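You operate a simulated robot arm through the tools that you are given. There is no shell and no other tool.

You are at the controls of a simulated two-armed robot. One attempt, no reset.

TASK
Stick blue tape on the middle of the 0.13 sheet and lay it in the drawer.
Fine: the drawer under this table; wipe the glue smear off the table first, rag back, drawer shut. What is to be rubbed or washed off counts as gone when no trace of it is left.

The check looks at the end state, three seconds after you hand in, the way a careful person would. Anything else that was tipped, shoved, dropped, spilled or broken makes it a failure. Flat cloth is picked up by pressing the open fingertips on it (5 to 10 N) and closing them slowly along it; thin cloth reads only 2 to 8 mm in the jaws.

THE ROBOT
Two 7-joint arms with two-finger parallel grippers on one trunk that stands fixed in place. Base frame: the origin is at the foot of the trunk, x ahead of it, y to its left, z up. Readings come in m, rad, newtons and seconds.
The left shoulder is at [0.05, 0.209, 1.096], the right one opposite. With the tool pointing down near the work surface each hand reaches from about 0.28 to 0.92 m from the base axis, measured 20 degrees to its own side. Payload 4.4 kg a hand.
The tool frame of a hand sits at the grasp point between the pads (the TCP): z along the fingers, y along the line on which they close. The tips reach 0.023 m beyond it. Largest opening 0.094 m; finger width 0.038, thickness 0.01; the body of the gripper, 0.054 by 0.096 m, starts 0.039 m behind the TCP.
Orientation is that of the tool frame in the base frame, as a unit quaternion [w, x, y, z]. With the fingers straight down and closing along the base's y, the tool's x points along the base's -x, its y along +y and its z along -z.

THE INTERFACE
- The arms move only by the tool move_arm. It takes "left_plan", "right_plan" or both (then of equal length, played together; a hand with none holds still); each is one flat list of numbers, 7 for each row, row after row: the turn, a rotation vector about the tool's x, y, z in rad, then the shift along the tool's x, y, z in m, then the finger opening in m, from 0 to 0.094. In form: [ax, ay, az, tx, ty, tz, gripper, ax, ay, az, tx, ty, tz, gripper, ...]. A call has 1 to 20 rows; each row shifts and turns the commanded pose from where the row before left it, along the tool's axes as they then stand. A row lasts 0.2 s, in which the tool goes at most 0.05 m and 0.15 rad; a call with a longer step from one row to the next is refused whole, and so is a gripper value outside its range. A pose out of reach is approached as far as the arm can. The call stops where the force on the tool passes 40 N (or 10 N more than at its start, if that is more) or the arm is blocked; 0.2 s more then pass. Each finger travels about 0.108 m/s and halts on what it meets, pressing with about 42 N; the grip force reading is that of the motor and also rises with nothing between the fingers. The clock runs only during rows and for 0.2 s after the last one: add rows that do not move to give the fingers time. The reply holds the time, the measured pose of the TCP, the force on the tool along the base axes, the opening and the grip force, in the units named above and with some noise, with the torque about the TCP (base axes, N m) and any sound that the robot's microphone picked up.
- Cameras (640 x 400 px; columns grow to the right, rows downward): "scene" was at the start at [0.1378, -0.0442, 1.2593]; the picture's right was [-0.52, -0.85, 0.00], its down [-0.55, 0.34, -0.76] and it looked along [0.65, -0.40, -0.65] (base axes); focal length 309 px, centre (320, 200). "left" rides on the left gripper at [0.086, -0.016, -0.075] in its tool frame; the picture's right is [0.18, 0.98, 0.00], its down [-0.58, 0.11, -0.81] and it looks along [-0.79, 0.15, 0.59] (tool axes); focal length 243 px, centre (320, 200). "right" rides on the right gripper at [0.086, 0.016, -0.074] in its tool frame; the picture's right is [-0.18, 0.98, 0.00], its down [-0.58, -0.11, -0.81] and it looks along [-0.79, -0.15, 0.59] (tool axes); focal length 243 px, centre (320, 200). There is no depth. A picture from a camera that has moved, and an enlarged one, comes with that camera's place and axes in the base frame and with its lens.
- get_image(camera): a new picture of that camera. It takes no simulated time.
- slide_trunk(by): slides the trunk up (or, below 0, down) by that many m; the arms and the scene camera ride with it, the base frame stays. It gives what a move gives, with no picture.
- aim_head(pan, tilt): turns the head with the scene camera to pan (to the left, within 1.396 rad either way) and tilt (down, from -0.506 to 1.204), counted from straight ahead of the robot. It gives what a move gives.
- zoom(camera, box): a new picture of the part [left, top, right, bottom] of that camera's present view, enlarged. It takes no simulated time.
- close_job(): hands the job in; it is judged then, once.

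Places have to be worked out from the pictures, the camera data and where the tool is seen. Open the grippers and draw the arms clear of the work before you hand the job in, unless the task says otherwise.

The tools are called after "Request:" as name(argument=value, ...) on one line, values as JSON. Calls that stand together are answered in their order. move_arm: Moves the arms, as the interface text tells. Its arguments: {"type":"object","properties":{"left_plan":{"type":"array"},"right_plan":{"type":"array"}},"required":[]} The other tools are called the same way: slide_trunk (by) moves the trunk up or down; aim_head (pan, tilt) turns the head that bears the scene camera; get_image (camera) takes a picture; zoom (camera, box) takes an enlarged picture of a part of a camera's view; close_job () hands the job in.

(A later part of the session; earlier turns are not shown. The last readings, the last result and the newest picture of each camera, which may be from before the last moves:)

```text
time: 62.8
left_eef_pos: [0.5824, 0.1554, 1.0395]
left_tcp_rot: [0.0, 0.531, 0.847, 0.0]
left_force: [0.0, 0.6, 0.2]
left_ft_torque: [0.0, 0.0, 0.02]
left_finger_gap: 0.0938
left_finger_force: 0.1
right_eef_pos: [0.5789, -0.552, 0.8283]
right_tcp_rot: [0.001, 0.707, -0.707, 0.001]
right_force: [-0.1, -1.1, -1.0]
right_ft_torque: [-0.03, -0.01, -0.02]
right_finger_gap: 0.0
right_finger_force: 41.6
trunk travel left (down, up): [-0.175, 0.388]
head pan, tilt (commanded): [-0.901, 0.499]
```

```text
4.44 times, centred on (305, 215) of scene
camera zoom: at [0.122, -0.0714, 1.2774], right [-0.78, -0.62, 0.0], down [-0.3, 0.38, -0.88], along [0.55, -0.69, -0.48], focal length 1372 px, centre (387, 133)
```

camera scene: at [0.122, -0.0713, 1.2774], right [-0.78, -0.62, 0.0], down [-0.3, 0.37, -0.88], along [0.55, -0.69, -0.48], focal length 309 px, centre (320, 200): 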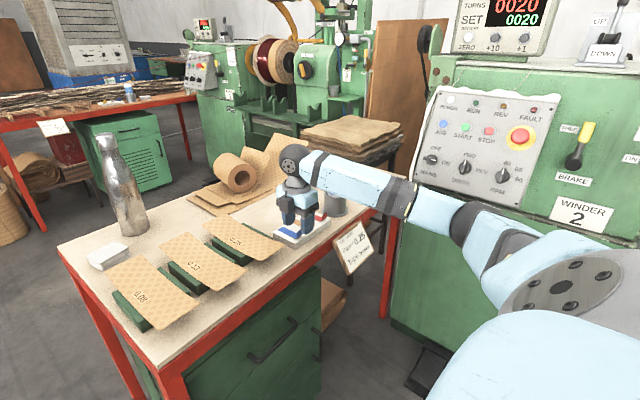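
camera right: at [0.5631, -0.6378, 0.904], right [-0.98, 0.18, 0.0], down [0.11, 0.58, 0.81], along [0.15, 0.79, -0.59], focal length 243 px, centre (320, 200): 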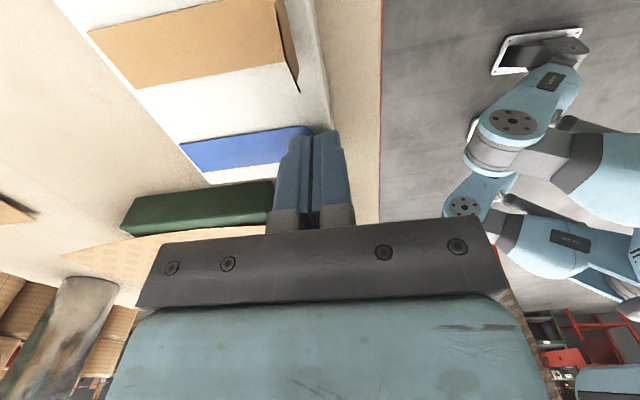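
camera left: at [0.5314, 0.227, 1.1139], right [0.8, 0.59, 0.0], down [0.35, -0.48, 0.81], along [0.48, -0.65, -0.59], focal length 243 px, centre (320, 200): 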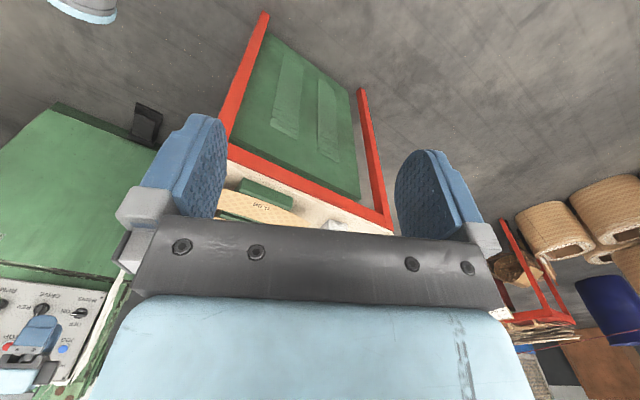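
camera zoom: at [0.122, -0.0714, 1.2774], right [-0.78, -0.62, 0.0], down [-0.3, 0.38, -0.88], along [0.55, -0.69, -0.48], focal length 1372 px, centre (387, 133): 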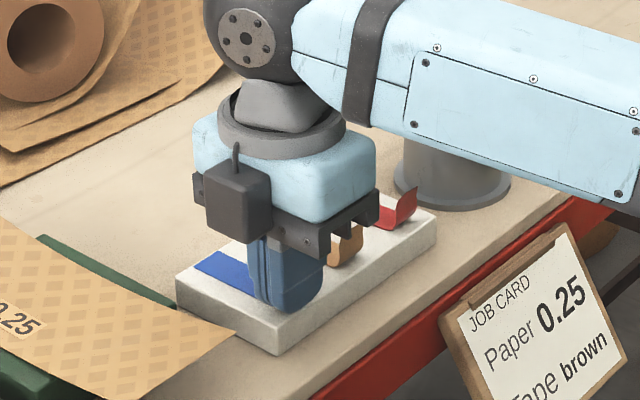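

Closed to 0 mm on the thin tab, as expected for tape. I lift slowly to peel it, starting with small steps and watching the force.

Request:
move_arm(right_plan=[0, 0, 0, 0, 0, -0.004, 0.0, 0, 0, 0, 0, 0, -0.005, 0.0, 0, 0, 0, 0, -0.001, -0.006, 0.0])

Request:
zoom(camera="scene", box=[250, 170, 360, 260])

Request:
zoom(camera="right", box=[150, 60, 400, 220])

```text
time: 63.6
left_eef_pos: [0.5832, 0.1553, 1.0383]
left_tcp_rot: [0.0, 0.531, 0.847, 0.001]
left_force: [0.4, 0.8, 0.0]
left_ft_torque: [0.02, 0.02, -0.03]
left_finger_gap: 0.0942
left_finger_force: 0.1
right_eef_pos: [0.5798, -0.5531, 0.8437]
right_tcp_rot: [0.001, -0.707, 0.707, -0.001]
right_force: [0.4, -0.2, -0.4]
right_ft_torque: [0.01, 0.0, 0.02]
right_finger_gap: 0.0
right_finger_force: 41.8
trunk travel left (down, up): [-0.175, 0.388]
head pan, tilt (commanded): [-0.901, 0.499]
```

```text
4.44 times, centred on (305, 215) of scene
camera zoom: at [0.1219, -0.0713, 1.2774], right [-0.78, -0.62, 0.0], down [-0.3, 0.38, -0.88], along [0.55, -0.69, -0.48], focal length 1372 px, centre (387, 133)
```

zoom: 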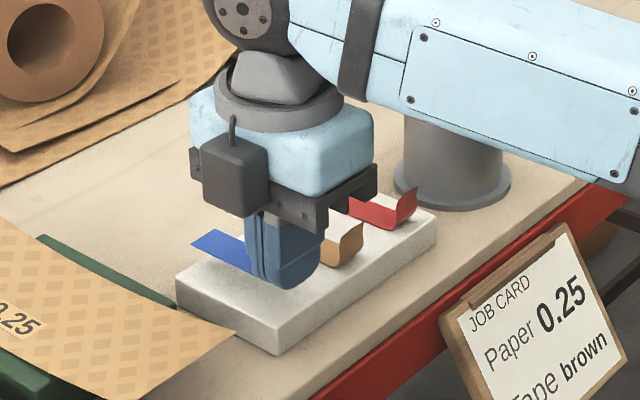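

```text
2.50 times, centred on (275, 140) of right
camera zoom: at [0.5647, -0.6382, 0.9194], right [-0.98, 0.18, 0.0], down [0.11, 0.58, 0.81], along [0.15, 0.79, -0.59], focal length 606 px, centre (432, 350)
```

zoom: 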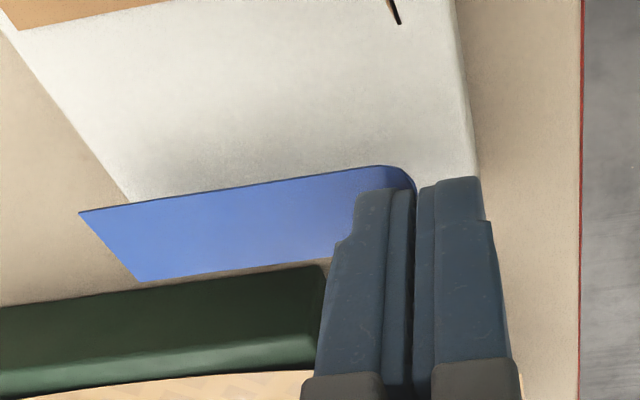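

The tape came off cleanly and keeps its flat shape, about 28 mm below the TCP and reaching 73 mm forward. I lift it higher and carry it over the 0.13 sheet, so that its flat part is over the sheet centre (≈0.697,−0.345).

Request:
move_arm(right_plan=[0, 0, 0, 0, 0, -0.0375, 0.0, 0, 0, 0, 0, 0, -0.0375, 0.0, 0, 0, 0, -0.042, -0.016, 0, 0.0, 0, 0, 0, -0.042, -0.016, 0, 0.0, 0, 0, 0, -0.042, -0.016, 0, 0.0, 0, 0, 0, -0.042, -0.016, 0, 0.0, 0, 0, 0, -0.042, -0.016, 0, 0.0])

Request:
get_image(camera="right")

Request:
get_image(camera="scene")

```text
time: 65.2
left_eef_pos: [0.5833, 0.1563, 1.0384]
left_tcp_rot: [-0.001, 0.53, 0.848, -0.001]
left_force: [0.1, 0.7, 0.3]
left_ft_torque: [-0.02, 0.01, 0.0]
left_finger_gap: 0.0939
left_finger_force: 0.0
right_eef_pos: [0.659, -0.3418, 0.919]
right_tcp_rot: [0.0, -0.707, 0.708, 0.0]
right_force: [0.1, 0.1, -1.1]
right_ft_torque: [-0.02, 0.02, -0.02]
right_finger_gap: 0.0
right_finger_force: 42.1
trunk travel left (down, up): [-0.175, 0.388]
head pan, tilt (commanded): [-0.901, 0.499]
```

```text
taken
camera right: at [0.6437, -0.4265, 0.9944], right [-0.98, 0.19, 0.0], down [0.11, 0.58, 0.81], along [0.15, 0.79, -0.59], focal length 243 px, centre (320, 200)
```

right: 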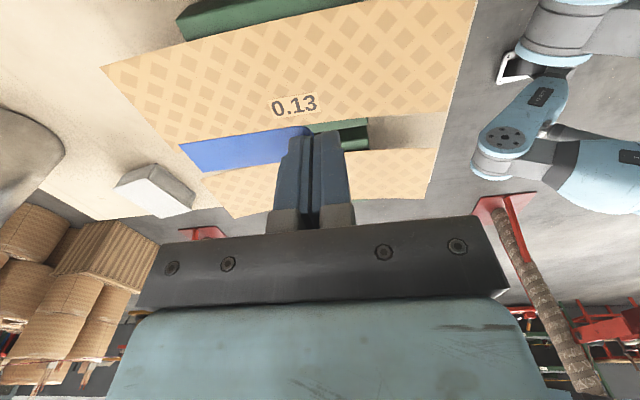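

```text
taken
camera scene: at [0.1223, -0.0709, 1.2774], right [-0.78, -0.62, 0.0], down [-0.3, 0.37, -0.88], along [0.55, -0.69, -0.48], focal length 309 px, centre (320, 200)
```

scene: 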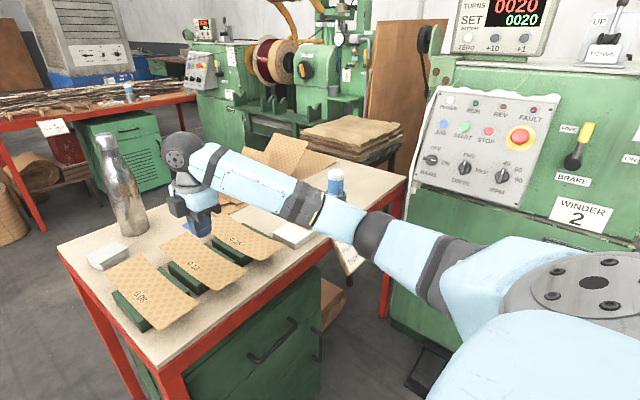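

Above the sheet now; I zoom in the right view to measure the 0.13 sheet's outline and the tape relative to it.

Request:
zoom(camera="right", box=[90, 0, 490, 220])

Request:
zoom(camera="scene", box=[90, 180, 310, 340])

```text
1.60 times, centred on (290, 110) of right
camera zoom: at [0.6437, -0.4265, 0.9944], right [-0.98, 0.19, 0.0], down [0.11, 0.58, 0.81], along [0.15, 0.79, -0.59], focal length 388 px, centre (368, 344)
```

zoom: 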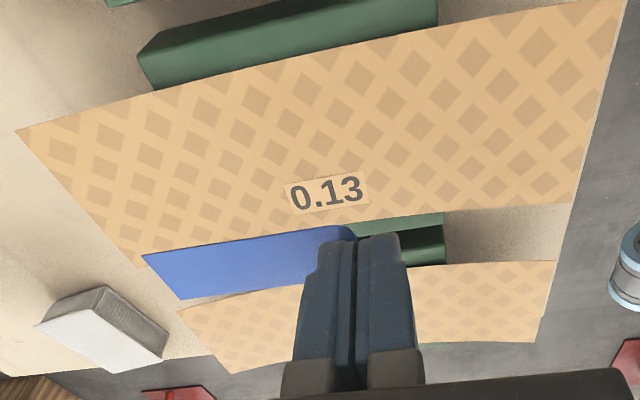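

```text
2.50 times, centred on (200, 260) of scene
camera zoom: at [0.1223, -0.0709, 1.2774], right [-0.78, -0.62, 0.0], down [-0.3, 0.37, -0.88], along [0.55, -0.69, -0.48], focal length 772 px, centre (620, 50)
```

zoom: 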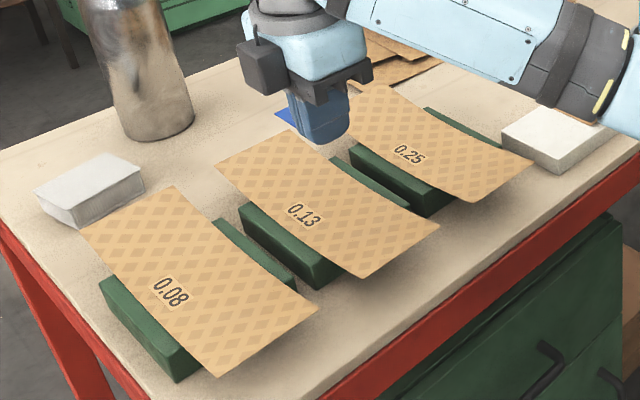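

Combining views, the sheet lies higher than I thought (z≈0.825) and its centre is near (0.685,−0.337); the tape's flat part is centred 38 mm ahead of the TCP and 28 mm below. I move to TCP (0.647,−0.337) and lower to z≈0.872 to check alignment.

Request:
move_arm(right_plan=[0, 0, 0, -0.0025, 0.006, 0.0235, 0.0, 0, 0, 0, -0.0025, 0.006, 0.0235, 0.0])

Request:
zoom(camera="right", box=[90, 0, 490, 220])

Request:
zoom(camera="scene", box=[90, 180, 310, 340])

```text
time: 65.8
left_eef_pos: [0.5818, 0.1552, 1.0393]
left_tcp_rot: [0.001, 0.531, 0.848, 0.0]
left_force: [-1.3, 0.2, 1.3]
left_ft_torque: [-0.01, 0.01, -0.01]
left_finger_gap: 0.094
left_finger_force: 0.1
right_eef_pos: [0.6471, -0.3376, 0.8712]
right_tcp_rot: [0.0, -0.706, 0.708, 0.0]
right_force: [0.9, -0.7, -0.6]
right_ft_torque: [0.04, 0.0, -0.04]
right_finger_gap: 0.0
right_finger_force: 41.9
trunk travel left (down, up): [-0.175, 0.388]
head pan, tilt (commanded): [-0.901, 0.499]
```

```text
1.60 times, centred on (290, 110) of right
camera zoom: at [0.6321, -0.4226, 0.9478], right [-0.98, 0.18, 0.0], down [0.11, 0.58, 0.81], along [0.15, 0.79, -0.59], focal length 388 px, centre (368, 344)
```

zoom: 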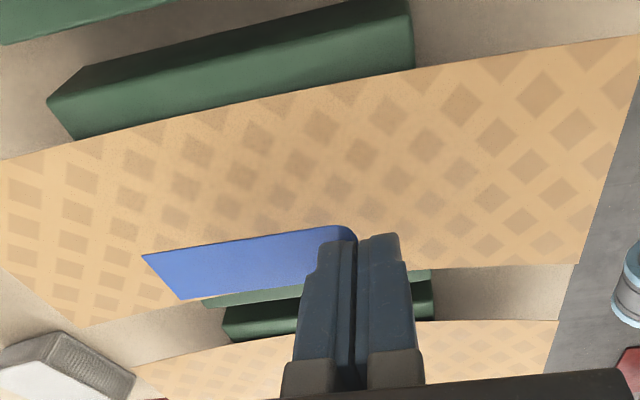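

```text
2.50 times, centred on (200, 260) of scene
camera zoom: at [0.122, -0.0715, 1.2775], right [-0.78, -0.62, 0.0], down [-0.3, 0.38, -0.88], along [0.55, -0.69, -0.48], focal length 772 px, centre (620, 50)
```

zoom: 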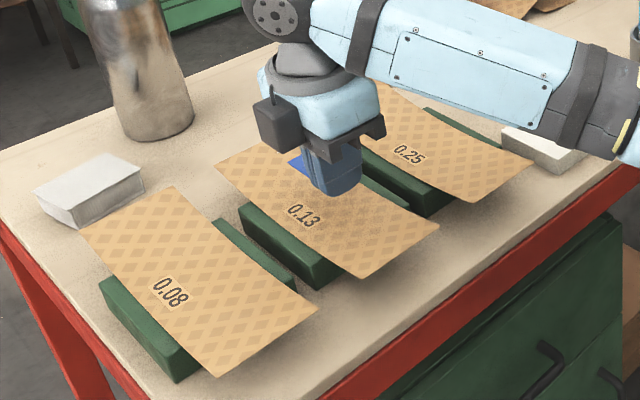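

Alignment is good: the sheet centre works out to (0.684,−0.339) and the tape would land at (0.685,−0.338). I lower toward contact and watch the force.

Request:
move_arm(right_plan=[0, 0, 0, 0, 0, 0.008, 0.0, 0, 0, 0, 0, 0, 0.006, 0.0, 0, 0, 0, 0, 0, 0.003, 0.0, 0, 0, 0, 0, 0, 0.002, 0.0])

Request:
zoom(camera="right", box=[90, 0, 490, 220])

Request:
zoom(camera="scene", box=[150, 200, 270, 290])

```text
time: 66.8
left_eef_pos: [0.5827, 0.1555, 1.0388]
left_tcp_rot: [-0.001, 0.531, 0.848, 0.0]
left_force: [0.6, 0.2, -0.1]
left_ft_torque: [-0.04, -0.05, -0.02]
left_finger_gap: 0.094
left_finger_force: 0.0
right_eef_pos: [0.6465, -0.3364, 0.8522]
right_tcp_rot: [0.0, -0.707, 0.707, 0.0]
right_force: [-0.5, -0.4, 0.1]
right_ft_torque: [0.05, 0.04, -0.03]
right_finger_gap: 0.0
right_finger_force: 42.0
trunk travel left (down, up): [-0.175, 0.388]
head pan, tilt (commanded): [-0.901, 0.499]
```

```text
1.60 times, centred on (290, 110) of right
camera zoom: at [0.6316, -0.4231, 0.9279], right [-0.98, 0.18, 0.0], down [0.11, 0.58, 0.81], along [0.15, 0.79, -0.59], focal length 388 px, centre (368, 344)
```

zoom: 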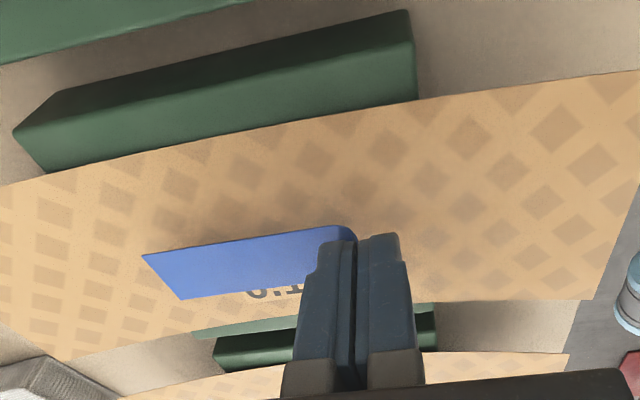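

```text
4.44 times, centred on (210, 245) of scene
camera zoom: at [0.122, -0.0714, 1.2774], right [-0.78, -0.62, 0.0], down [-0.3, 0.38, -0.88], along [0.55, -0.69, -0.48], focal length 1372 px, centre (809, 0)
```

zoom: 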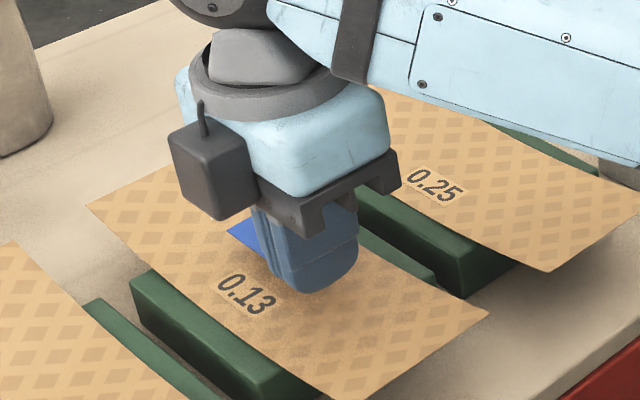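

No contact yet at z=0.852. I keep lowering in 1.5–2 mm steps.

Request:
move_arm(right_plan=[0, 0, 0, 0, 0, 0.002, 0.0, 0, 0, 0, 0, 0, 0.002, 0.0, 0, 0, 0, 0, 0, 0.0015, 0.0])

Request:
zoom(camera="right", box=[90, 0, 490, 220])

```text
time: 67.6
left_eef_pos: [0.5819, 0.1552, 1.0397]
left_tcp_rot: [0.0, 0.53, 0.848, 0.0]
left_force: [-0.1, 0.1, 0.7]
left_ft_torque: [0.06, 0.01, 0.03]
left_finger_gap: 0.094
left_finger_force: 0.0
right_eef_pos: [0.6475, -0.338, 0.8468]
right_tcp_rot: [0.0, -0.707, 0.707, -0.001]
right_force: [0.7, 0.5, -0.7]
right_ft_torque: [-0.02, 0.03, -0.02]
right_finger_gap: 0.0004
right_finger_force: 42.3
trunk travel left (down, up): [-0.175, 0.388]
head pan, tilt (commanded): [-0.901, 0.499]
```

```text
1.60 times, centred on (290, 110) of right
camera zoom: at [0.6321, -0.4231, 0.9224], right [-0.98, 0.18, 0.0], down [0.11, 0.58, 0.81], along [0.15, 0.79, -0.59], focal length 388 px, centre (368, 344)
```

zoom: 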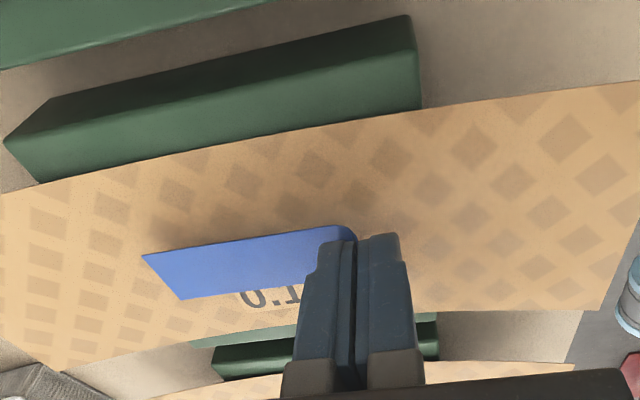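

Still free. I continue down in small steps until the readings show contact.

Request:
move_arm(right_plan=[0, 0, 0, 0, 0, 0.002, 0.0, 0, 0, 0, 0, 0, 0.002, 0.0])

Request:
zoom(camera="right", box=[150, 60, 400, 220])

Request:
zoom(camera="scene", box=[150, 200, 270, 290])

```text
time: 68.2
left_eef_pos: [0.5826, 0.1542, 1.0392]
left_tcp_rot: [0.0, 0.531, 0.847, 0.0]
left_force: [-0.5, 0.0, 0.9]
left_ft_torque: [0.01, 0.01, -0.01]
left_finger_gap: 0.094
left_finger_force: 0.0
right_eef_pos: [0.648, -0.338, 0.8424]
right_tcp_rot: [0.0, -0.707, 0.707, 0.0]
right_force: [0.2, -0.6, -0.2]
right_ft_torque: [0.0, 0.0, 0.0]
right_finger_gap: 0.0001
right_finger_force: 42.0
trunk travel left (down, up): [-0.175, 0.388]
head pan, tilt (commanded): [-0.901, 0.499]
```

```text
2.50 times, centred on (275, 140) of right
camera zoom: at [0.6327, -0.4236, 0.9184], right [-0.98, 0.18, 0.0], down [0.11, 0.58, 0.81], along [0.15, 0.79, -0.59], focal length 606 px, centre (432, 350)
```

zoom: 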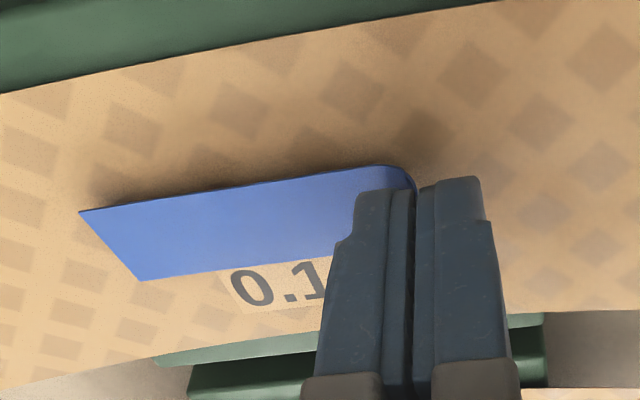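

```text
4.44 times, centred on (210, 245) of scene
camera zoom: at [0.122, -0.0714, 1.2774], right [-0.78, -0.62, 0.0], down [-0.3, 0.38, -0.88], along [0.55, -0.69, -0.48], focal length 1372 px, centre (809, 0)
```

zoom: 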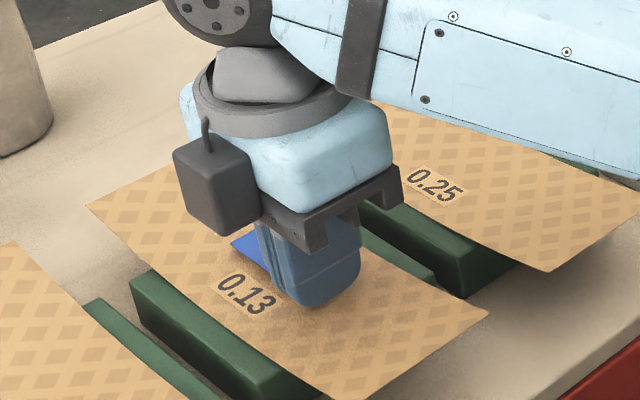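

The shadow shows the tape hovering just a few millimetres above the sheet. I nudge 3 mm forward to stay centred and continue downward in small steps.

Request:
move_arm(right_plan=[0, 0, 0, 0.001, -0.003, 0.001, 0.0, 0, 0, 0, 0, 0, 0.0015, 0.0, 0, 0, 0, 0, 0, 0.0015, 0.0])

Request:
zoom(camera="right", box=[150, 60, 400, 220])

```text
time: 69.0
left_eef_pos: [0.5815, 0.155, 1.0397]
left_tcp_rot: [0.0, 0.53, 0.848, 0.0]
left_force: [0.0, 0.5, -0.3]
left_ft_torque: [-0.01, -0.01, 0.0]
left_finger_gap: 0.0939
left_finger_force: 0.1
right_eef_pos: [0.6507, -0.3391, 0.8386]
right_tcp_rot: [0.0, 0.707, -0.707, 0.001]
right_force: [-0.1, -0.2, 1.8]
right_ft_torque: [0.03, -0.05, 0.01]
right_finger_gap: 0.0002
right_finger_force: 41.3
trunk travel left (down, up): [-0.175, 0.388]
head pan, tilt (commanded): [-0.901, 0.499]
```

```text
2.50 times, centred on (275, 140) of right
camera zoom: at [0.6354, -0.4246, 0.9147], right [-0.98, 0.18, 0.0], down [0.11, 0.58, 0.81], along [0.15, 0.79, -0.59], focal length 606 px, centre (432, 350)
```

zoom: 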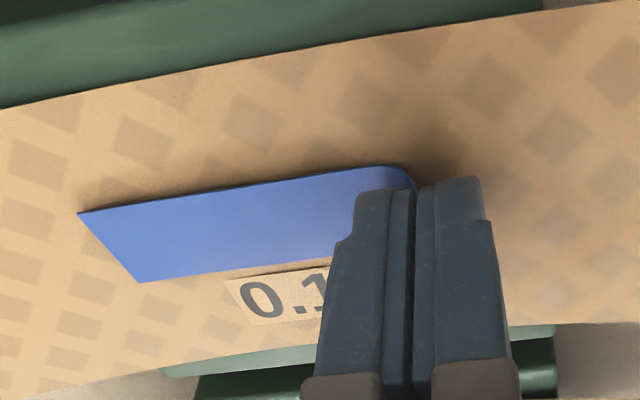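

Contact: 1.8 N at TCP z=0.8386, so the sheet top is ≈0.811, and the tape sits within ~4 mm of the sheet's midline. I press a little further down to make it stick.

Request:
move_arm(right_plan=[0, 0, 0, 0, 0, 0.001, 0.0, 0, 0, 0, 0, 0, 0.001, 0.0, 0, 0, 0, 0, 0, 0, 0.0])

Request:
zoom(camera="right", box=[90, 0, 490, 220])

```text
time: 69.8
left_eef_pos: [0.5812, 0.1553, 1.0406]
left_tcp_rot: [-0.001, 0.531, 0.848, 0.0]
left_force: [-0.4, -0.5, 0.4]
left_ft_torque: [-0.02, -0.02, -0.01]
left_finger_gap: 0.094
left_finger_force: 0.1
right_eef_pos: [0.6495, -0.3383, 0.8386]
right_tcp_rot: [0.001, -0.707, 0.707, -0.001]
right_force: [-0.5, 0.7, 8.6]
right_ft_torque: [-0.04, -0.08, 0.05]
right_finger_gap: 0.0
right_finger_force: 42.0
trunk travel left (down, up): [-0.175, 0.388]
head pan, tilt (commanded): [-0.901, 0.499]
```

```text
1.60 times, centred on (290, 110) of right
camera zoom: at [0.6354, -0.4245, 0.9138], right [-0.98, 0.18, 0.0], down [0.11, 0.58, 0.81], along [0.15, 0.79, -0.59], focal length 388 px, centre (368, 344)
```

zoom: 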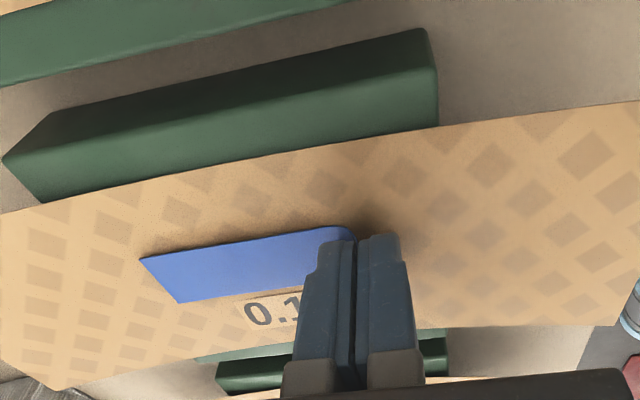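

Pressing 8.6 N against a firm support. I release the tab, rise a few centimetres and look whether the tape stays on the sheet.

Request:
move_arm(right_plan=[0, 0, 0, 0, 0, 0, 0.0, 0, 0, 0, 0, 0, 0, 0.015, 0, 0, 0, 0, 0, 0, 0.03, 0, 0, 0, 0, 0, -0.01, 0.03, 0, 0, 0, 0, 0, -0.03, 0.03, 0, 0, 0, 0, 0, -0.03, 0.03])

Request:
zoom(camera="right", box=[90, 0, 490, 220])

Request:
zoom(camera="scene", box=[150, 200, 270, 290])

```text
time: 71.2
left_eef_pos: [0.5816, 0.1555, 1.0394]
left_tcp_rot: [0.0, 0.53, 0.848, 0.0]
left_force: [0.1, -0.1, -0.1]
left_ft_torque: [0.01, 0.0, -0.01]
left_finger_gap: 0.0941
left_finger_force: 0.0
right_eef_pos: [0.6505, -0.3371, 0.9081]
right_tcp_rot: [0.001, 0.707, -0.707, 0.001]
right_force: [-0.8, 0.0, 0.3]
right_ft_torque: [0.01, 0.0, -0.02]
right_finger_gap: 0.0299
right_finger_force: 0.1
trunk travel left (down, up): [-0.175, 0.388]
head pan, tilt (commanded): [-0.901, 0.499]
```

```text
1.60 times, centred on (290, 110) of right
camera zoom: at [0.6357, -0.4233, 0.9829], right [-0.98, 0.18, 0.0], down [0.11, 0.58, 0.81], along [0.15, 0.79, -0.59], focal length 388 px, centre (368, 344)
```

zoom: 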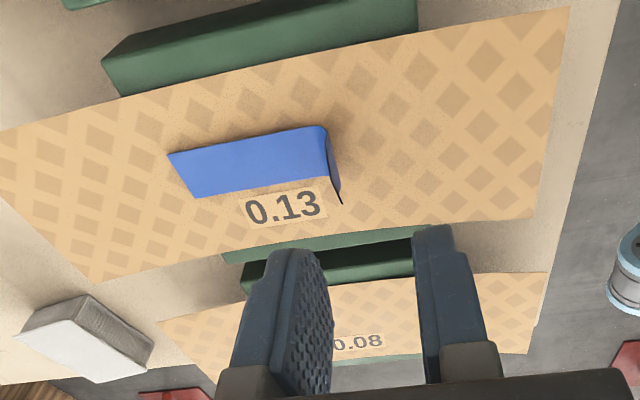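

```text
4.44 times, centred on (210, 245) of scene
camera zoom: at [0.1217, -0.0711, 1.2774], right [-0.78, -0.62, 0.0], down [-0.3, 0.37, -0.88], along [0.55, -0.69, -0.48], focal length 1372 px, centre (809, 0)
```

zoom: 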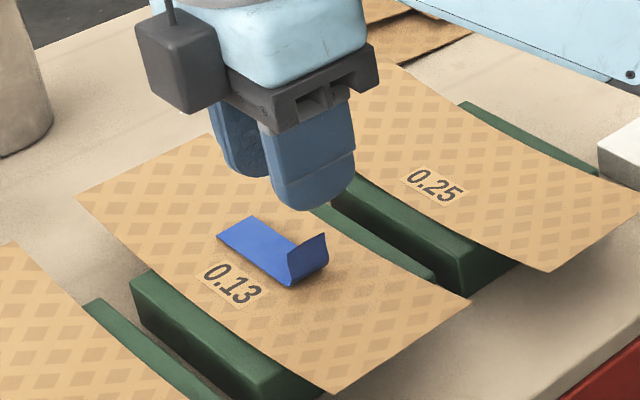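

The tape stays on the sheet, within about 6 mm of its centre; the sheet itself slid about 1 cm forward on its block but is otherwise flat. To be sure it bonds, I press the flat part of the tape gently with closed fingertips.

Request:
move_arm(right_plan=[0, 0, 0, 0, -0.03, 0, 0.0, 0, 0, 0, 0, -0.027, 0, 0.0, 0, 0, 0, 0, 0, 0.03, 0.0, 0, 0, 0, 0, 0, 0.03, 0.0, 0, 0, 0, 0, 0, 0.01, 0.0])

Request:
zoom(camera="right", box=[90, 0, 490, 220])

```text
time: 72.4
left_eef_pos: [0.5814, 0.155, 1.0385]
left_tcp_rot: [0.0, 0.531, 0.847, 0.001]
left_force: [-0.5, 0.0, 0.1]
left_ft_torque: [0.02, -0.01, 0.05]
left_finger_gap: 0.094
left_finger_force: 0.1
right_eef_pos: [0.7074, -0.3392, 0.8374]
right_tcp_rot: [0.0, -0.707, 0.707, 0.0]
right_force: [1.1, -0.9, 0.7]
right_ft_torque: [0.0, 0.02, 0.01]
right_finger_gap: 0.0001
right_finger_force: 42.2
trunk travel left (down, up): [-0.175, 0.388]
head pan, tilt (commanded): [-0.901, 0.499]
```

```text
1.60 times, centred on (290, 110) of right
camera zoom: at [0.692, -0.4243, 0.9134], right [-0.98, 0.18, 0.0], down [0.11, 0.58, 0.81], along [0.15, 0.79, -0.59], focal length 388 px, centre (368, 344)
```

zoom: 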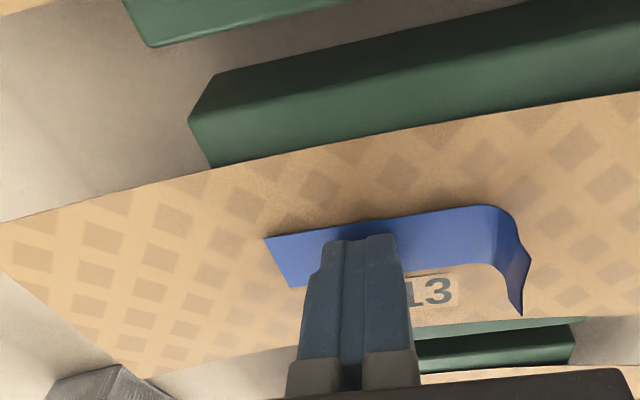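

The fingertips are right over the flat tape, about 3 mm above. I press down in small steps.

Request:
move_arm(right_plan=[0, 0, 0, 0, 0, 0.002, 0.0, 0, 0, 0, 0, 0, 0.0015, 0.0, 0, 0, 0, 0, 0, 0.001, 0.0, 0, 0, 0, 0, 0, 0, 0.0])

```text
time: 73.4
left_eef_pos: [0.5817, 0.1565, 1.0418]
left_tcp_rot: [0.001, 0.531, 0.847, 0.0]
left_force: [0.1, 0.2, 0.0]
left_ft_torque: [0.03, 0.02, -0.01]
left_finger_gap: 0.0942
left_finger_force: 0.0
right_eef_pos: [0.7072, -0.3377, 0.8369]
right_tcp_rot: [0.001, -0.707, 0.707, -0.003]
right_force: [1.0, -2.0, 21.8]
right_ft_torque: [-0.13, -0.02, 0.0]
right_finger_gap: 0.0
right_finger_force: 42.2
trunk travel left (down, up): [-0.175, 0.388]
head pan, tilt (commanded): [-0.901, 0.499]
```

Pressed with about 22 N against the block: the tape is firmly on. I rise and look at the result.

Request:
move_arm(right_plan=[0, 0, 0, 0, 0, -0.004, 0.0, 0, 0, 0, 0, 0, -0.035, 0.0, 0, 0, 0, 0, 0, -0.045, 0.0, 0, 0, 0, 0.045, 0, -0.02, 0.03, 0, 0, 0, 0.045, 0, 0, 0.03, 0, 0, 0, 0.045, 0, 0, 0.05, 0, 0, 0, 0.045, 0.01, 0, 0.05])

Request:
aim_head(pan=-0.5, tilt=0.75)

Request:
get_image(camera="scene")

Request:
get_image(camera="right")

```text
time: 75.0
left_eef_pos: [0.5829, 0.1551, 1.0395]
left_tcp_rot: [0.0, 0.53, 0.848, 0.0]
left_force: [-0.2, -0.1, 0.1]
left_ft_torque: [0.02, 0.01, -0.03]
left_finger_gap: 0.094
left_finger_force: 0.0
right_eef_pos: [0.6998, -0.5176, 0.9367]
right_tcp_rot: [-0.001, 0.707, -0.707, 0.001]
right_force: [-1.1, -0.4, -0.2]
right_ft_torque: [0.0, -0.03, 0.01]
right_finger_gap: 0.05
right_finger_force: 0.0
trunk travel left (down, up): [-0.175, 0.388]
head pan, tilt (commanded): [-0.901, 0.499]
```

```text
time: 75.9
left_eef_pos: [0.5825, 0.1557, 1.0388]
left_tcp_rot: [0.0, 0.531, 0.848, 0.001]
left_force: [0.5, 0.9, -0.7]
left_ft_torque: [-0.01, -0.01, -0.02]
left_finger_gap: 0.0937
left_finger_force: 0.0
right_eef_pos: [0.6995, -0.518, 0.937]
right_tcp_rot: [0.001, -0.707, 0.707, -0.001]
right_force: [-0.2, 0.2, -1.1]
right_ft_torque: [-0.01, -0.01, 0.02]
right_finger_gap: 0.0497
right_finger_force: 0.1
trunk travel left (down, up): [-0.175, 0.388]
head pan, tilt (commanded): [-0.499, 0.75]
```

```text
taken
camera scene: at [0.1382, -0.0397, 1.2555], right [-0.48, -0.88, 0.0], down [-0.6, 0.33, -0.73], along [0.64, -0.35, -0.68], focal length 309 px, centre (320, 200)
```

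scene: 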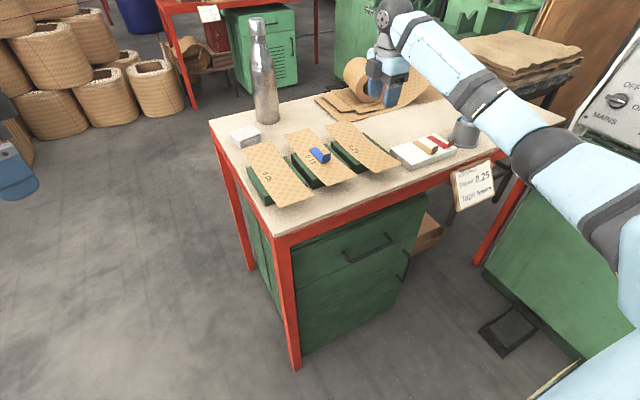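

```text
taken
camera right: at [0.6838, -0.6036, 1.013], right [-0.98, 0.18, 0.0], down [0.11, 0.58, 0.81], along [0.15, 0.79, -0.59], focal length 243 px, centre (320, 200)
```

right: 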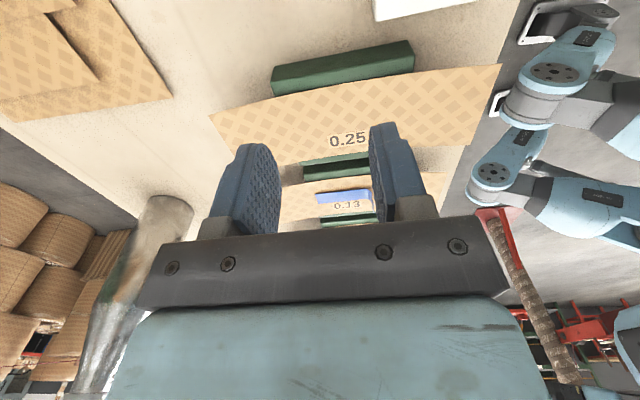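

I zoom on the taped sheet, the drawer handle and the glue stick area.

Request:
zoom(camera="scene", box=[230, 110, 410, 215])

Request:
zoom(camera="scene", box=[260, 190, 440, 340])

Request:
zoom(camera="scene", box=[380, 80, 540, 180])

```text
3.56 times, centred on (320, 162) of scene
camera zoom: at [0.1382, -0.0397, 1.2555], right [-0.48, -0.88, 0.0], down [-0.6, 0.33, -0.73], along [0.64, -0.35, -0.68], focal length 1097 px, centre (320, 333)
```

zoom: 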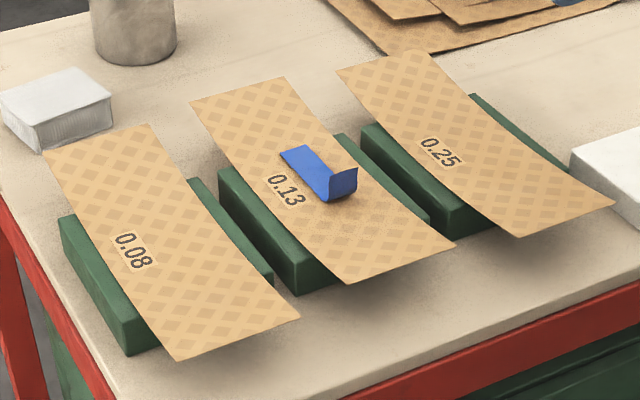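

```text
2.67 times, centred on (350, 265) of scene
camera zoom: at [0.1382, -0.0397, 1.2555], right [-0.48, -0.88, 0.0], down [-0.6, 0.33, -0.73], along [0.64, -0.35, -0.68], focal length 823 px, centre (240, 27)
```

zoom: 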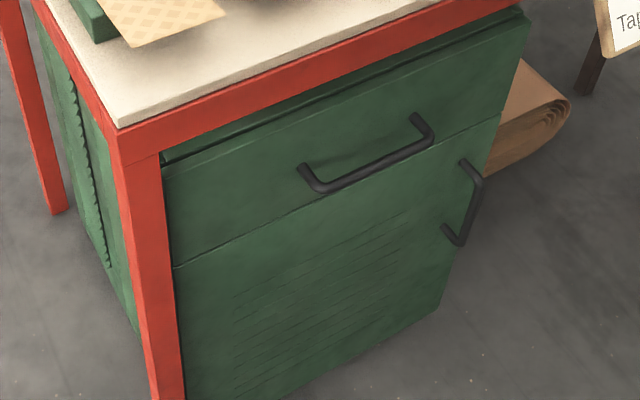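

```text
4.00 times, centred on (460, 130) of scene
camera zoom: at [0.1382, -0.0397, 1.2555], right [-0.48, -0.88, 0.0], down [-0.6, 0.33, -0.73], along [0.64, -0.35, -0.68], focal length 1235 px, centre (-240, 480)
```

zoom: 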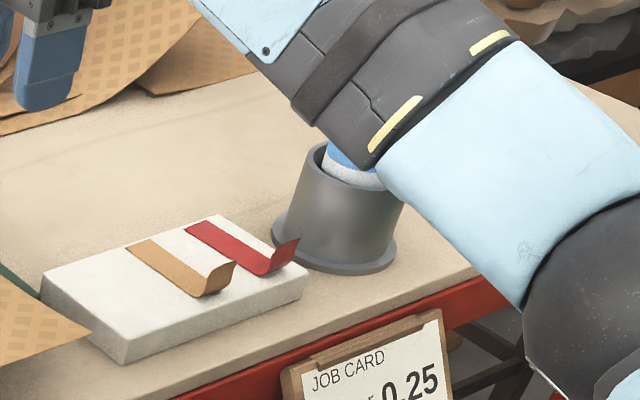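

The tape sits in the middle of the 0.13 sheet, and the rest of the table is undisturbed. The drawer face is near x≈0.545, y −0.19…−0.59, z 0.535…0.695, its bar handle near x≈0.507, z≈0.605, y −0.33…−0.465. I bring the right hand back off the table and tilt it 45° forward for the handle.

Request:
move_arm(right_plan=[0, 0, 0, -0.0097, 0.04, -0.002, 0.05, 0, 0, 0, -0.0097, 0.04, -0.002, 0.05, 0, 0, 0, -0.0097, 0.04, -0.002, 0.05, 0, 0, 0, -0.0097, 0.04, -0.002, 0.05, 0, 0, 0, -0.0097, 0.04, -0.002, 0.05, 0, 0, 0, -0.0097, 0.04, -0.002, 0.05, 0, 0, 0, -0.0097, 0.04, -0.002, 0.05, 0.131, 0, 0, 0, 0, 0, 0.05, 0.131, 0, 0, 0, 0, 0, 0.05, 0.131, 0, 0, 0, 0, 0, 0.05, 0.131, 0, 0, 0, 0, 0, 0.05, 0.131, 0, 0, 0, 0, 0, 0.05, 0.131, 0, 0, 0, 0, 0, 0.05])

Request:
get_image(camera="scene")

Request:
get_image(camera="right")

```text
time: 78.7
left_eef_pos: [0.5826, 0.1552, 1.0389]
left_tcp_rot: [0.0, 0.531, 0.848, 0.0]
left_force: [0.7, -0.9, 0.2]
left_ft_torque: [-0.02, 0.02, 0.0]
left_finger_gap: 0.094
left_finger_force: 0.0
right_eef_pos: [0.417, -0.4504, 0.9511]
right_tcp_rot: [-0.272, 0.653, -0.653, 0.272]
right_force: [0.0, -0.2, 0.1]
right_ft_torque: [0.01, 0.01, 0.01]
right_finger_gap: 0.0501
right_finger_force: 0.1
trunk travel left (down, up): [-0.175, 0.388]
head pan, tilt (commanded): [-0.499, 0.75]
```

```text
taken
camera scene: at [0.138, -0.0398, 1.2555], right [-0.48, -0.88, 0.0], down [-0.6, 0.33, -0.73], along [0.64, -0.35, -0.68], focal length 309 px, centre (320, 200)
```

scene: 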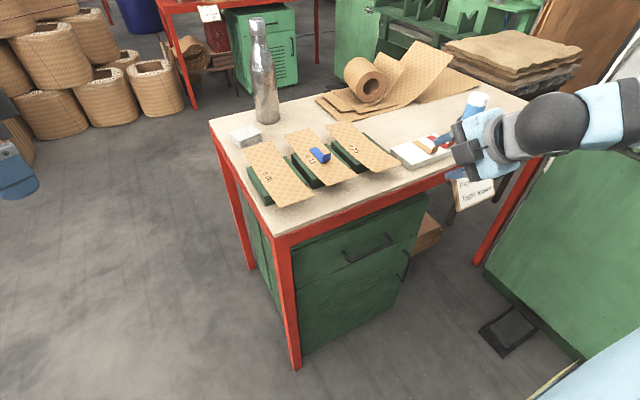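

```text
taken
camera right: at [0.3536, -0.5359, 0.9922], right [-0.69, 0.18, -0.7], down [-0.5, 0.58, 0.65], along [0.52, 0.79, -0.31], focal length 243 px, centre (320, 200)
```

right: 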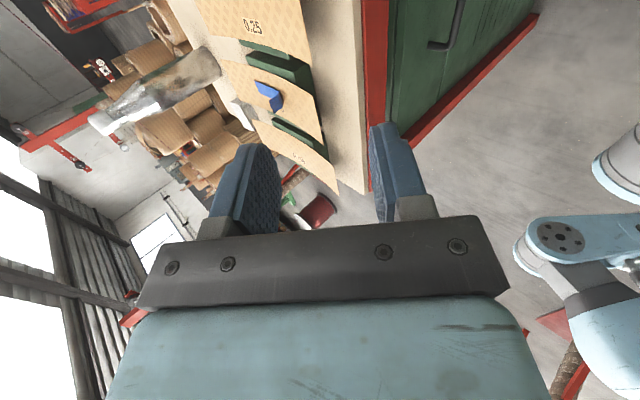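

The hand points forward-down at 45°. I lower it to about (0.43,−0.40,0.75) in front of the drawer and look for the handle.

Request:
move_arm(right_plan=[0, 0, 0, -0.01, 0.0264, 0.0301, 0.05, 0, 0, 0, -0.01, 0.0264, 0.0301, 0.05, 0, 0, 0, -0.01, 0.0264, 0.0301, 0.05, 0, 0, 0, -0.01, 0.0264, 0.0301, 0.05, 0, 0, 0, -0.01, 0.0264, 0.0301, 0.05])

Request:
get_image(camera="right")

Request:
get_image(camera="scene")

```text
time: 79.9
left_eef_pos: [0.5821, 0.1552, 1.0398]
left_tcp_rot: [0.0, 0.531, 0.847, 0.0]
left_force: [0.6, 0.6, 1.2]
left_ft_torque: [-0.03, 0.01, 0.0]
left_finger_gap: 0.0938
left_finger_force: 0.2
right_eef_pos: [0.4333, -0.4009, 0.7481]
right_tcp_rot: [-0.271, 0.653, -0.653, 0.272]
right_force: [0.1, 0.2, 0.0]
right_ft_torque: [0.03, -0.01, 0.02]
right_finger_gap: 0.0501
right_finger_force: 0.0
trunk travel left (down, up): [-0.175, 0.388]
head pan, tilt (commanded): [-0.499, 0.75]
```

```text
taken
camera right: at [0.3692, -0.4864, 0.7901], right [-0.69, 0.18, -0.7], down [-0.49, 0.58, 0.65], along [0.52, 0.79, -0.31], focal length 243 px, centre (320, 200)
```

right: 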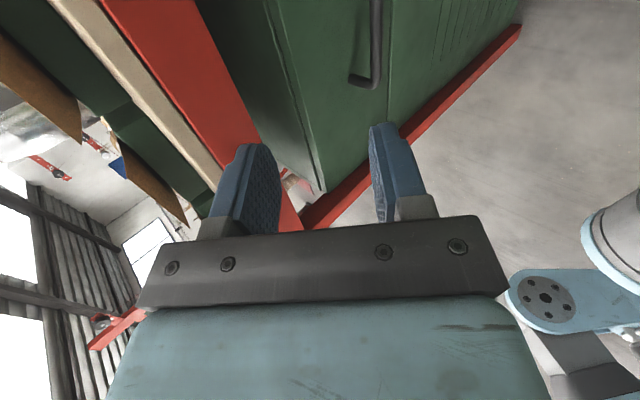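

```text
taken
camera scene: at [0.1384, -0.0403, 1.2555], right [-0.48, -0.88, 0.0], down [-0.6, 0.33, -0.73], along [0.64, -0.35, -0.68], focal length 309 px, centre (320, 200)
```

scene: 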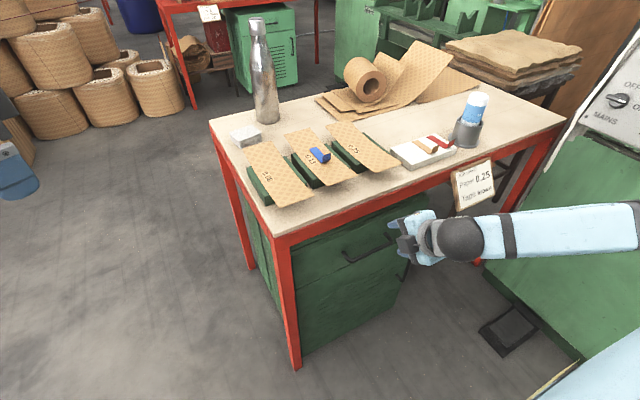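

Triangulating both cameras, the handle bar lies at about x≈0.521, z≈0.588 (y −0.34…−0.46), the face at x≈0.554. I line the gripper up with the bar on a 45° approach and narrow the opening.

Request:
move_arm(right_plan=[0, 0, 0, 0, 0.0255, 0.03, 0.04, 0, 0, 0, 0, 0.0255, 0.03, 0.04, 0, 0, 0, 0, 0, 0.03, 0.04])

Request:
get_image(camera="right")

Request:
zoom(camera="scene", box=[300, 200, 460, 300])

```text
time: 80.7
left_eef_pos: [0.5822, 0.1553, 1.0396]
left_tcp_rot: [-0.001, 0.531, 0.848, 0.001]
left_force: [0.9, 0.1, -0.3]
left_ft_torque: [0.06, 0.03, -0.01]
left_finger_gap: 0.0938
left_finger_force: 0.0
right_eef_pos: [0.4604, -0.4022, 0.6495]
right_tcp_rot: [-0.271, 0.653, -0.653, 0.272]
right_force: [-0.4, -0.4, 0.7]
right_ft_torque: [0.02, 0.0, 0.04]
right_finger_gap: 0.0399
right_finger_force: 0.0
trunk travel left (down, up): [-0.175, 0.388]
head pan, tilt (commanded): [-0.499, 0.75]
```

```text
taken
camera right: at [0.3984, -0.4865, 0.692], right [-0.69, 0.18, -0.7], down [-0.49, 0.58, 0.65], along [0.52, 0.79, -0.31], focal length 243 px, centre (320, 200)
```

right: 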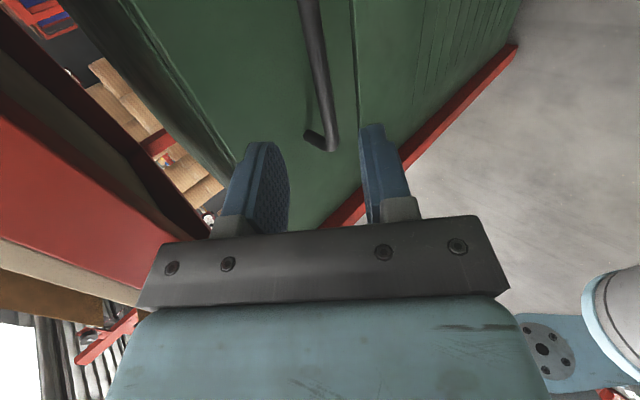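

```text
4.00 times, centred on (380, 250) of scene
camera zoom: at [0.1384, -0.0401, 1.2555], right [-0.48, -0.88, 0.0], down [-0.6, 0.33, -0.73], along [0.64, -0.35, -0.68], focal length 1235 px, centre (80, 0)
```

zoom: 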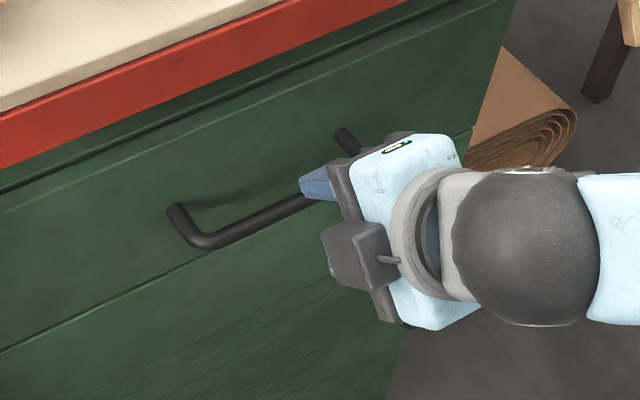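

The bar is centred between the fingers (about 88 mm ahead along the tool axis). I advance 75 mm with a 30 mm opening so that the tips stay off the drawer face.

Request:
move_arm(right_plan=[0, 0, 0, 0, -0.0008, 0.03, 0.03, 0, 0, 0, 0, 0, 0.025, 0.03, 0, 0, 0, 0, 0, 0.012, 0.03, 0, 0, 0, 0, 0, 0.008, 0.03])

Request:
get_image(camera="right")

Request:
zoom(camera="scene", box=[300, 200, 460, 300])

```text
time: 81.7
left_eef_pos: [0.582, 0.1556, 1.0386]
left_tcp_rot: [0.001, 0.531, 0.848, 0.0]
left_force: [-0.2, -0.7, -0.8]
left_ft_torque: [-0.02, -0.02, -0.01]
left_finger_gap: 0.0938
left_finger_force: 0.0
right_eef_pos: [0.5129, -0.4017, 0.5982]
right_tcp_rot: [-0.271, 0.653, -0.652, 0.273]
right_force: [0.1, 0.1, -1.0]
right_ft_torque: [0.03, 0.02, -0.02]
right_finger_gap: 0.03
right_finger_force: 0.1
trunk travel left (down, up): [-0.175, 0.388]
head pan, tilt (commanded): [-0.499, 0.75]
```

```text
taken
camera right: at [0.4496, -0.4866, 0.6402], right [-0.69, 0.18, -0.7], down [-0.49, 0.58, 0.65], along [0.52, 0.79, -0.31], focal length 243 px, centre (320, 200)
```

right: 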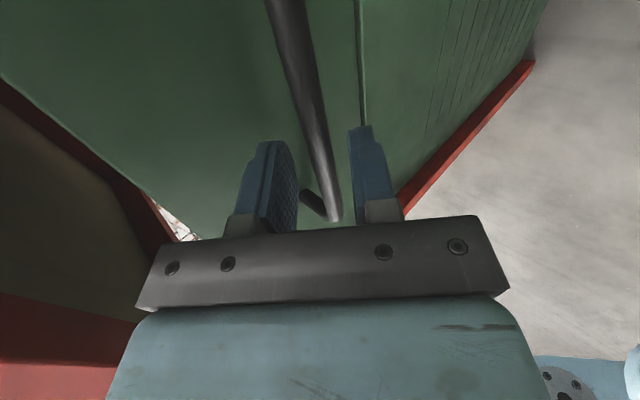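

```text
4.00 times, centred on (380, 250) of scene
camera zoom: at [0.1383, -0.0397, 1.2555], right [-0.48, -0.88, 0.0], down [-0.6, 0.33, -0.73], along [0.64, -0.35, -0.68], focal length 1235 px, centre (80, 0)
```

zoom: 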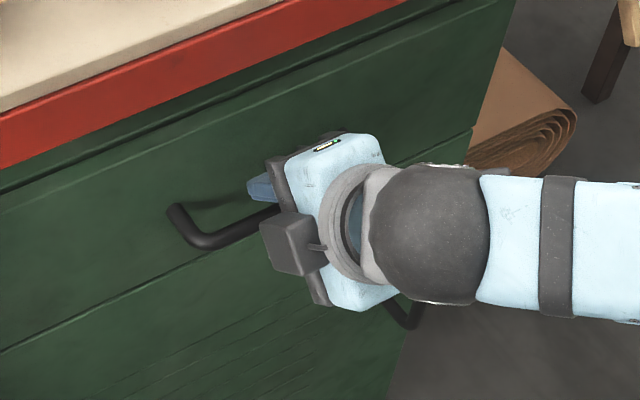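

The bar runs between the fingers with no contact. I close on it.

Request:
move_arm(right_plan=[0, 0, 0, 0, 0, 0, 0.02, 0, 0, 0, 0, 0, 0, 0.01, 0, 0, 0, 0, 0, 0, 0.0, 0, 0, 0, 0, 0, 0, 0.0])

```text
time: 82.7
left_eef_pos: [0.5831, 0.1545, 1.0385]
left_tcp_rot: [0.0, 0.531, 0.847, 0.0]
left_force: [-0.9, 0.7, 0.4]
left_ft_torque: [0.04, 0.03, -0.02]
left_finger_gap: 0.0938
left_finger_force: 0.0
right_eef_pos: [0.5116, -0.4011, 0.5967]
right_tcp_rot: [-0.271, 0.653, -0.652, 0.272]
right_force: [-3.8, 2.2, -3.5]
right_ft_torque: [-1.04, 0.07, 0.77]
right_finger_gap: 0.0115
right_finger_force: 44.7
trunk travel left (down, up): [-0.175, 0.388]
head pan, tilt (commanded): [-0.499, 0.75]
```

Gripped the bar (11.5 mm). I pull gently straight back toward the robot by 40 mm and check the force.

Request:
move_arm(right_plan=[0, 0, 0, 0, 0.007, -0.007, 0.0, 0, 0, 0, 0, 0.0105, -0.0105, 0.0, 0, 0, 0, 0, 0.0105, -0.0105, 0.0])

Request:
get_image(camera="scene")

```text
time: 83.5
left_eef_pos: [0.5835, 0.1557, 1.0389]
left_tcp_rot: [-0.001, 0.53, 0.848, 0.0]
left_force: [-0.4, 0.0, -0.1]
left_ft_torque: [0.02, 0.03, 0.02]
left_finger_gap: 0.0941
left_finger_force: 0.0
right_eef_pos: [0.4726, -0.4017, 0.5981]
right_tcp_rot: [-0.271, 0.653, -0.653, 0.271]
right_force: [-1.7, 7.6, -3.4]
right_ft_torque: [-1.51, -0.01, 0.48]
right_finger_gap: 0.0115
right_finger_force: 44.9
trunk travel left (down, up): [-0.175, 0.388]
head pan, tilt (commanded): [-0.499, 0.75]
```

```text
taken
camera scene: at [0.1383, -0.0395, 1.2555], right [-0.48, -0.88, 0.0], down [-0.6, 0.33, -0.73], along [0.64, -0.35, -0.68], focal length 309 px, centre (320, 200)
```

scene: 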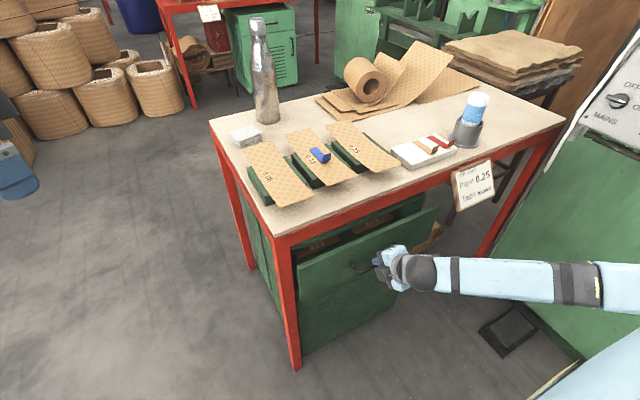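

The drawer slides smoothly. I pull it out another 0.15 m.

Request:
move_arm(right_plan=[0, 0, 0, 0, 0.0212, -0.0212, 0.0, 0, 0, 0, 0, 0.0212, -0.0212, 0.0, 0, 0, 0, 0, 0.0212, -0.0212, 0.0, 0, 0, 0, 0, 0.0212, -0.0212, 0.0, 0, 0, 0, 0, 0.0212, -0.0212, 0.0])

Request:
get_image(camera="scene")

```text
time: 84.7
left_eef_pos: [0.5829, 0.1564, 1.0385]
left_tcp_rot: [-0.002, 0.531, 0.848, -0.001]
left_force: [1.3, 0.3, -0.3]
left_ft_torque: [0.04, -0.02, 0.02]
left_finger_gap: 0.0939
left_finger_force: 0.0
right_eef_pos: [0.3219, -0.401, 0.5977]
right_tcp_rot: [0.27, -0.653, 0.654, -0.27]
right_force: [-0.8, 14.0, -16.3]
right_ft_torque: [-1.45, 0.14, 0.82]
right_finger_gap: 0.0119
right_finger_force: 45.1
trunk travel left (down, up): [-0.175, 0.388]
head pan, tilt (commanded): [-0.499, 0.75]
```

```text
taken
camera scene: at [0.1389, -0.0399, 1.2552], right [-0.48, -0.88, 0.0], down [-0.6, 0.33, -0.73], along [0.64, -0.35, -0.68], focal length 309 px, centre (320, 200)
```

scene: 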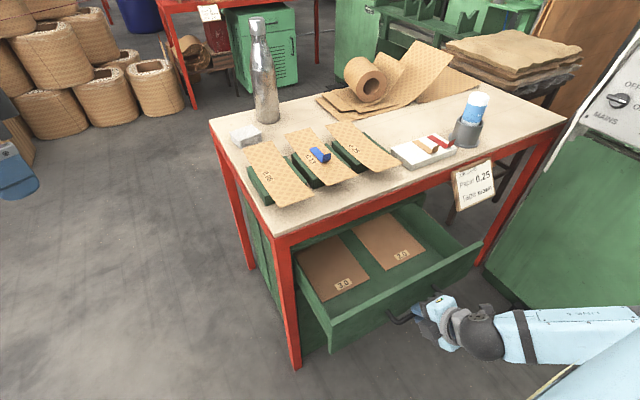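

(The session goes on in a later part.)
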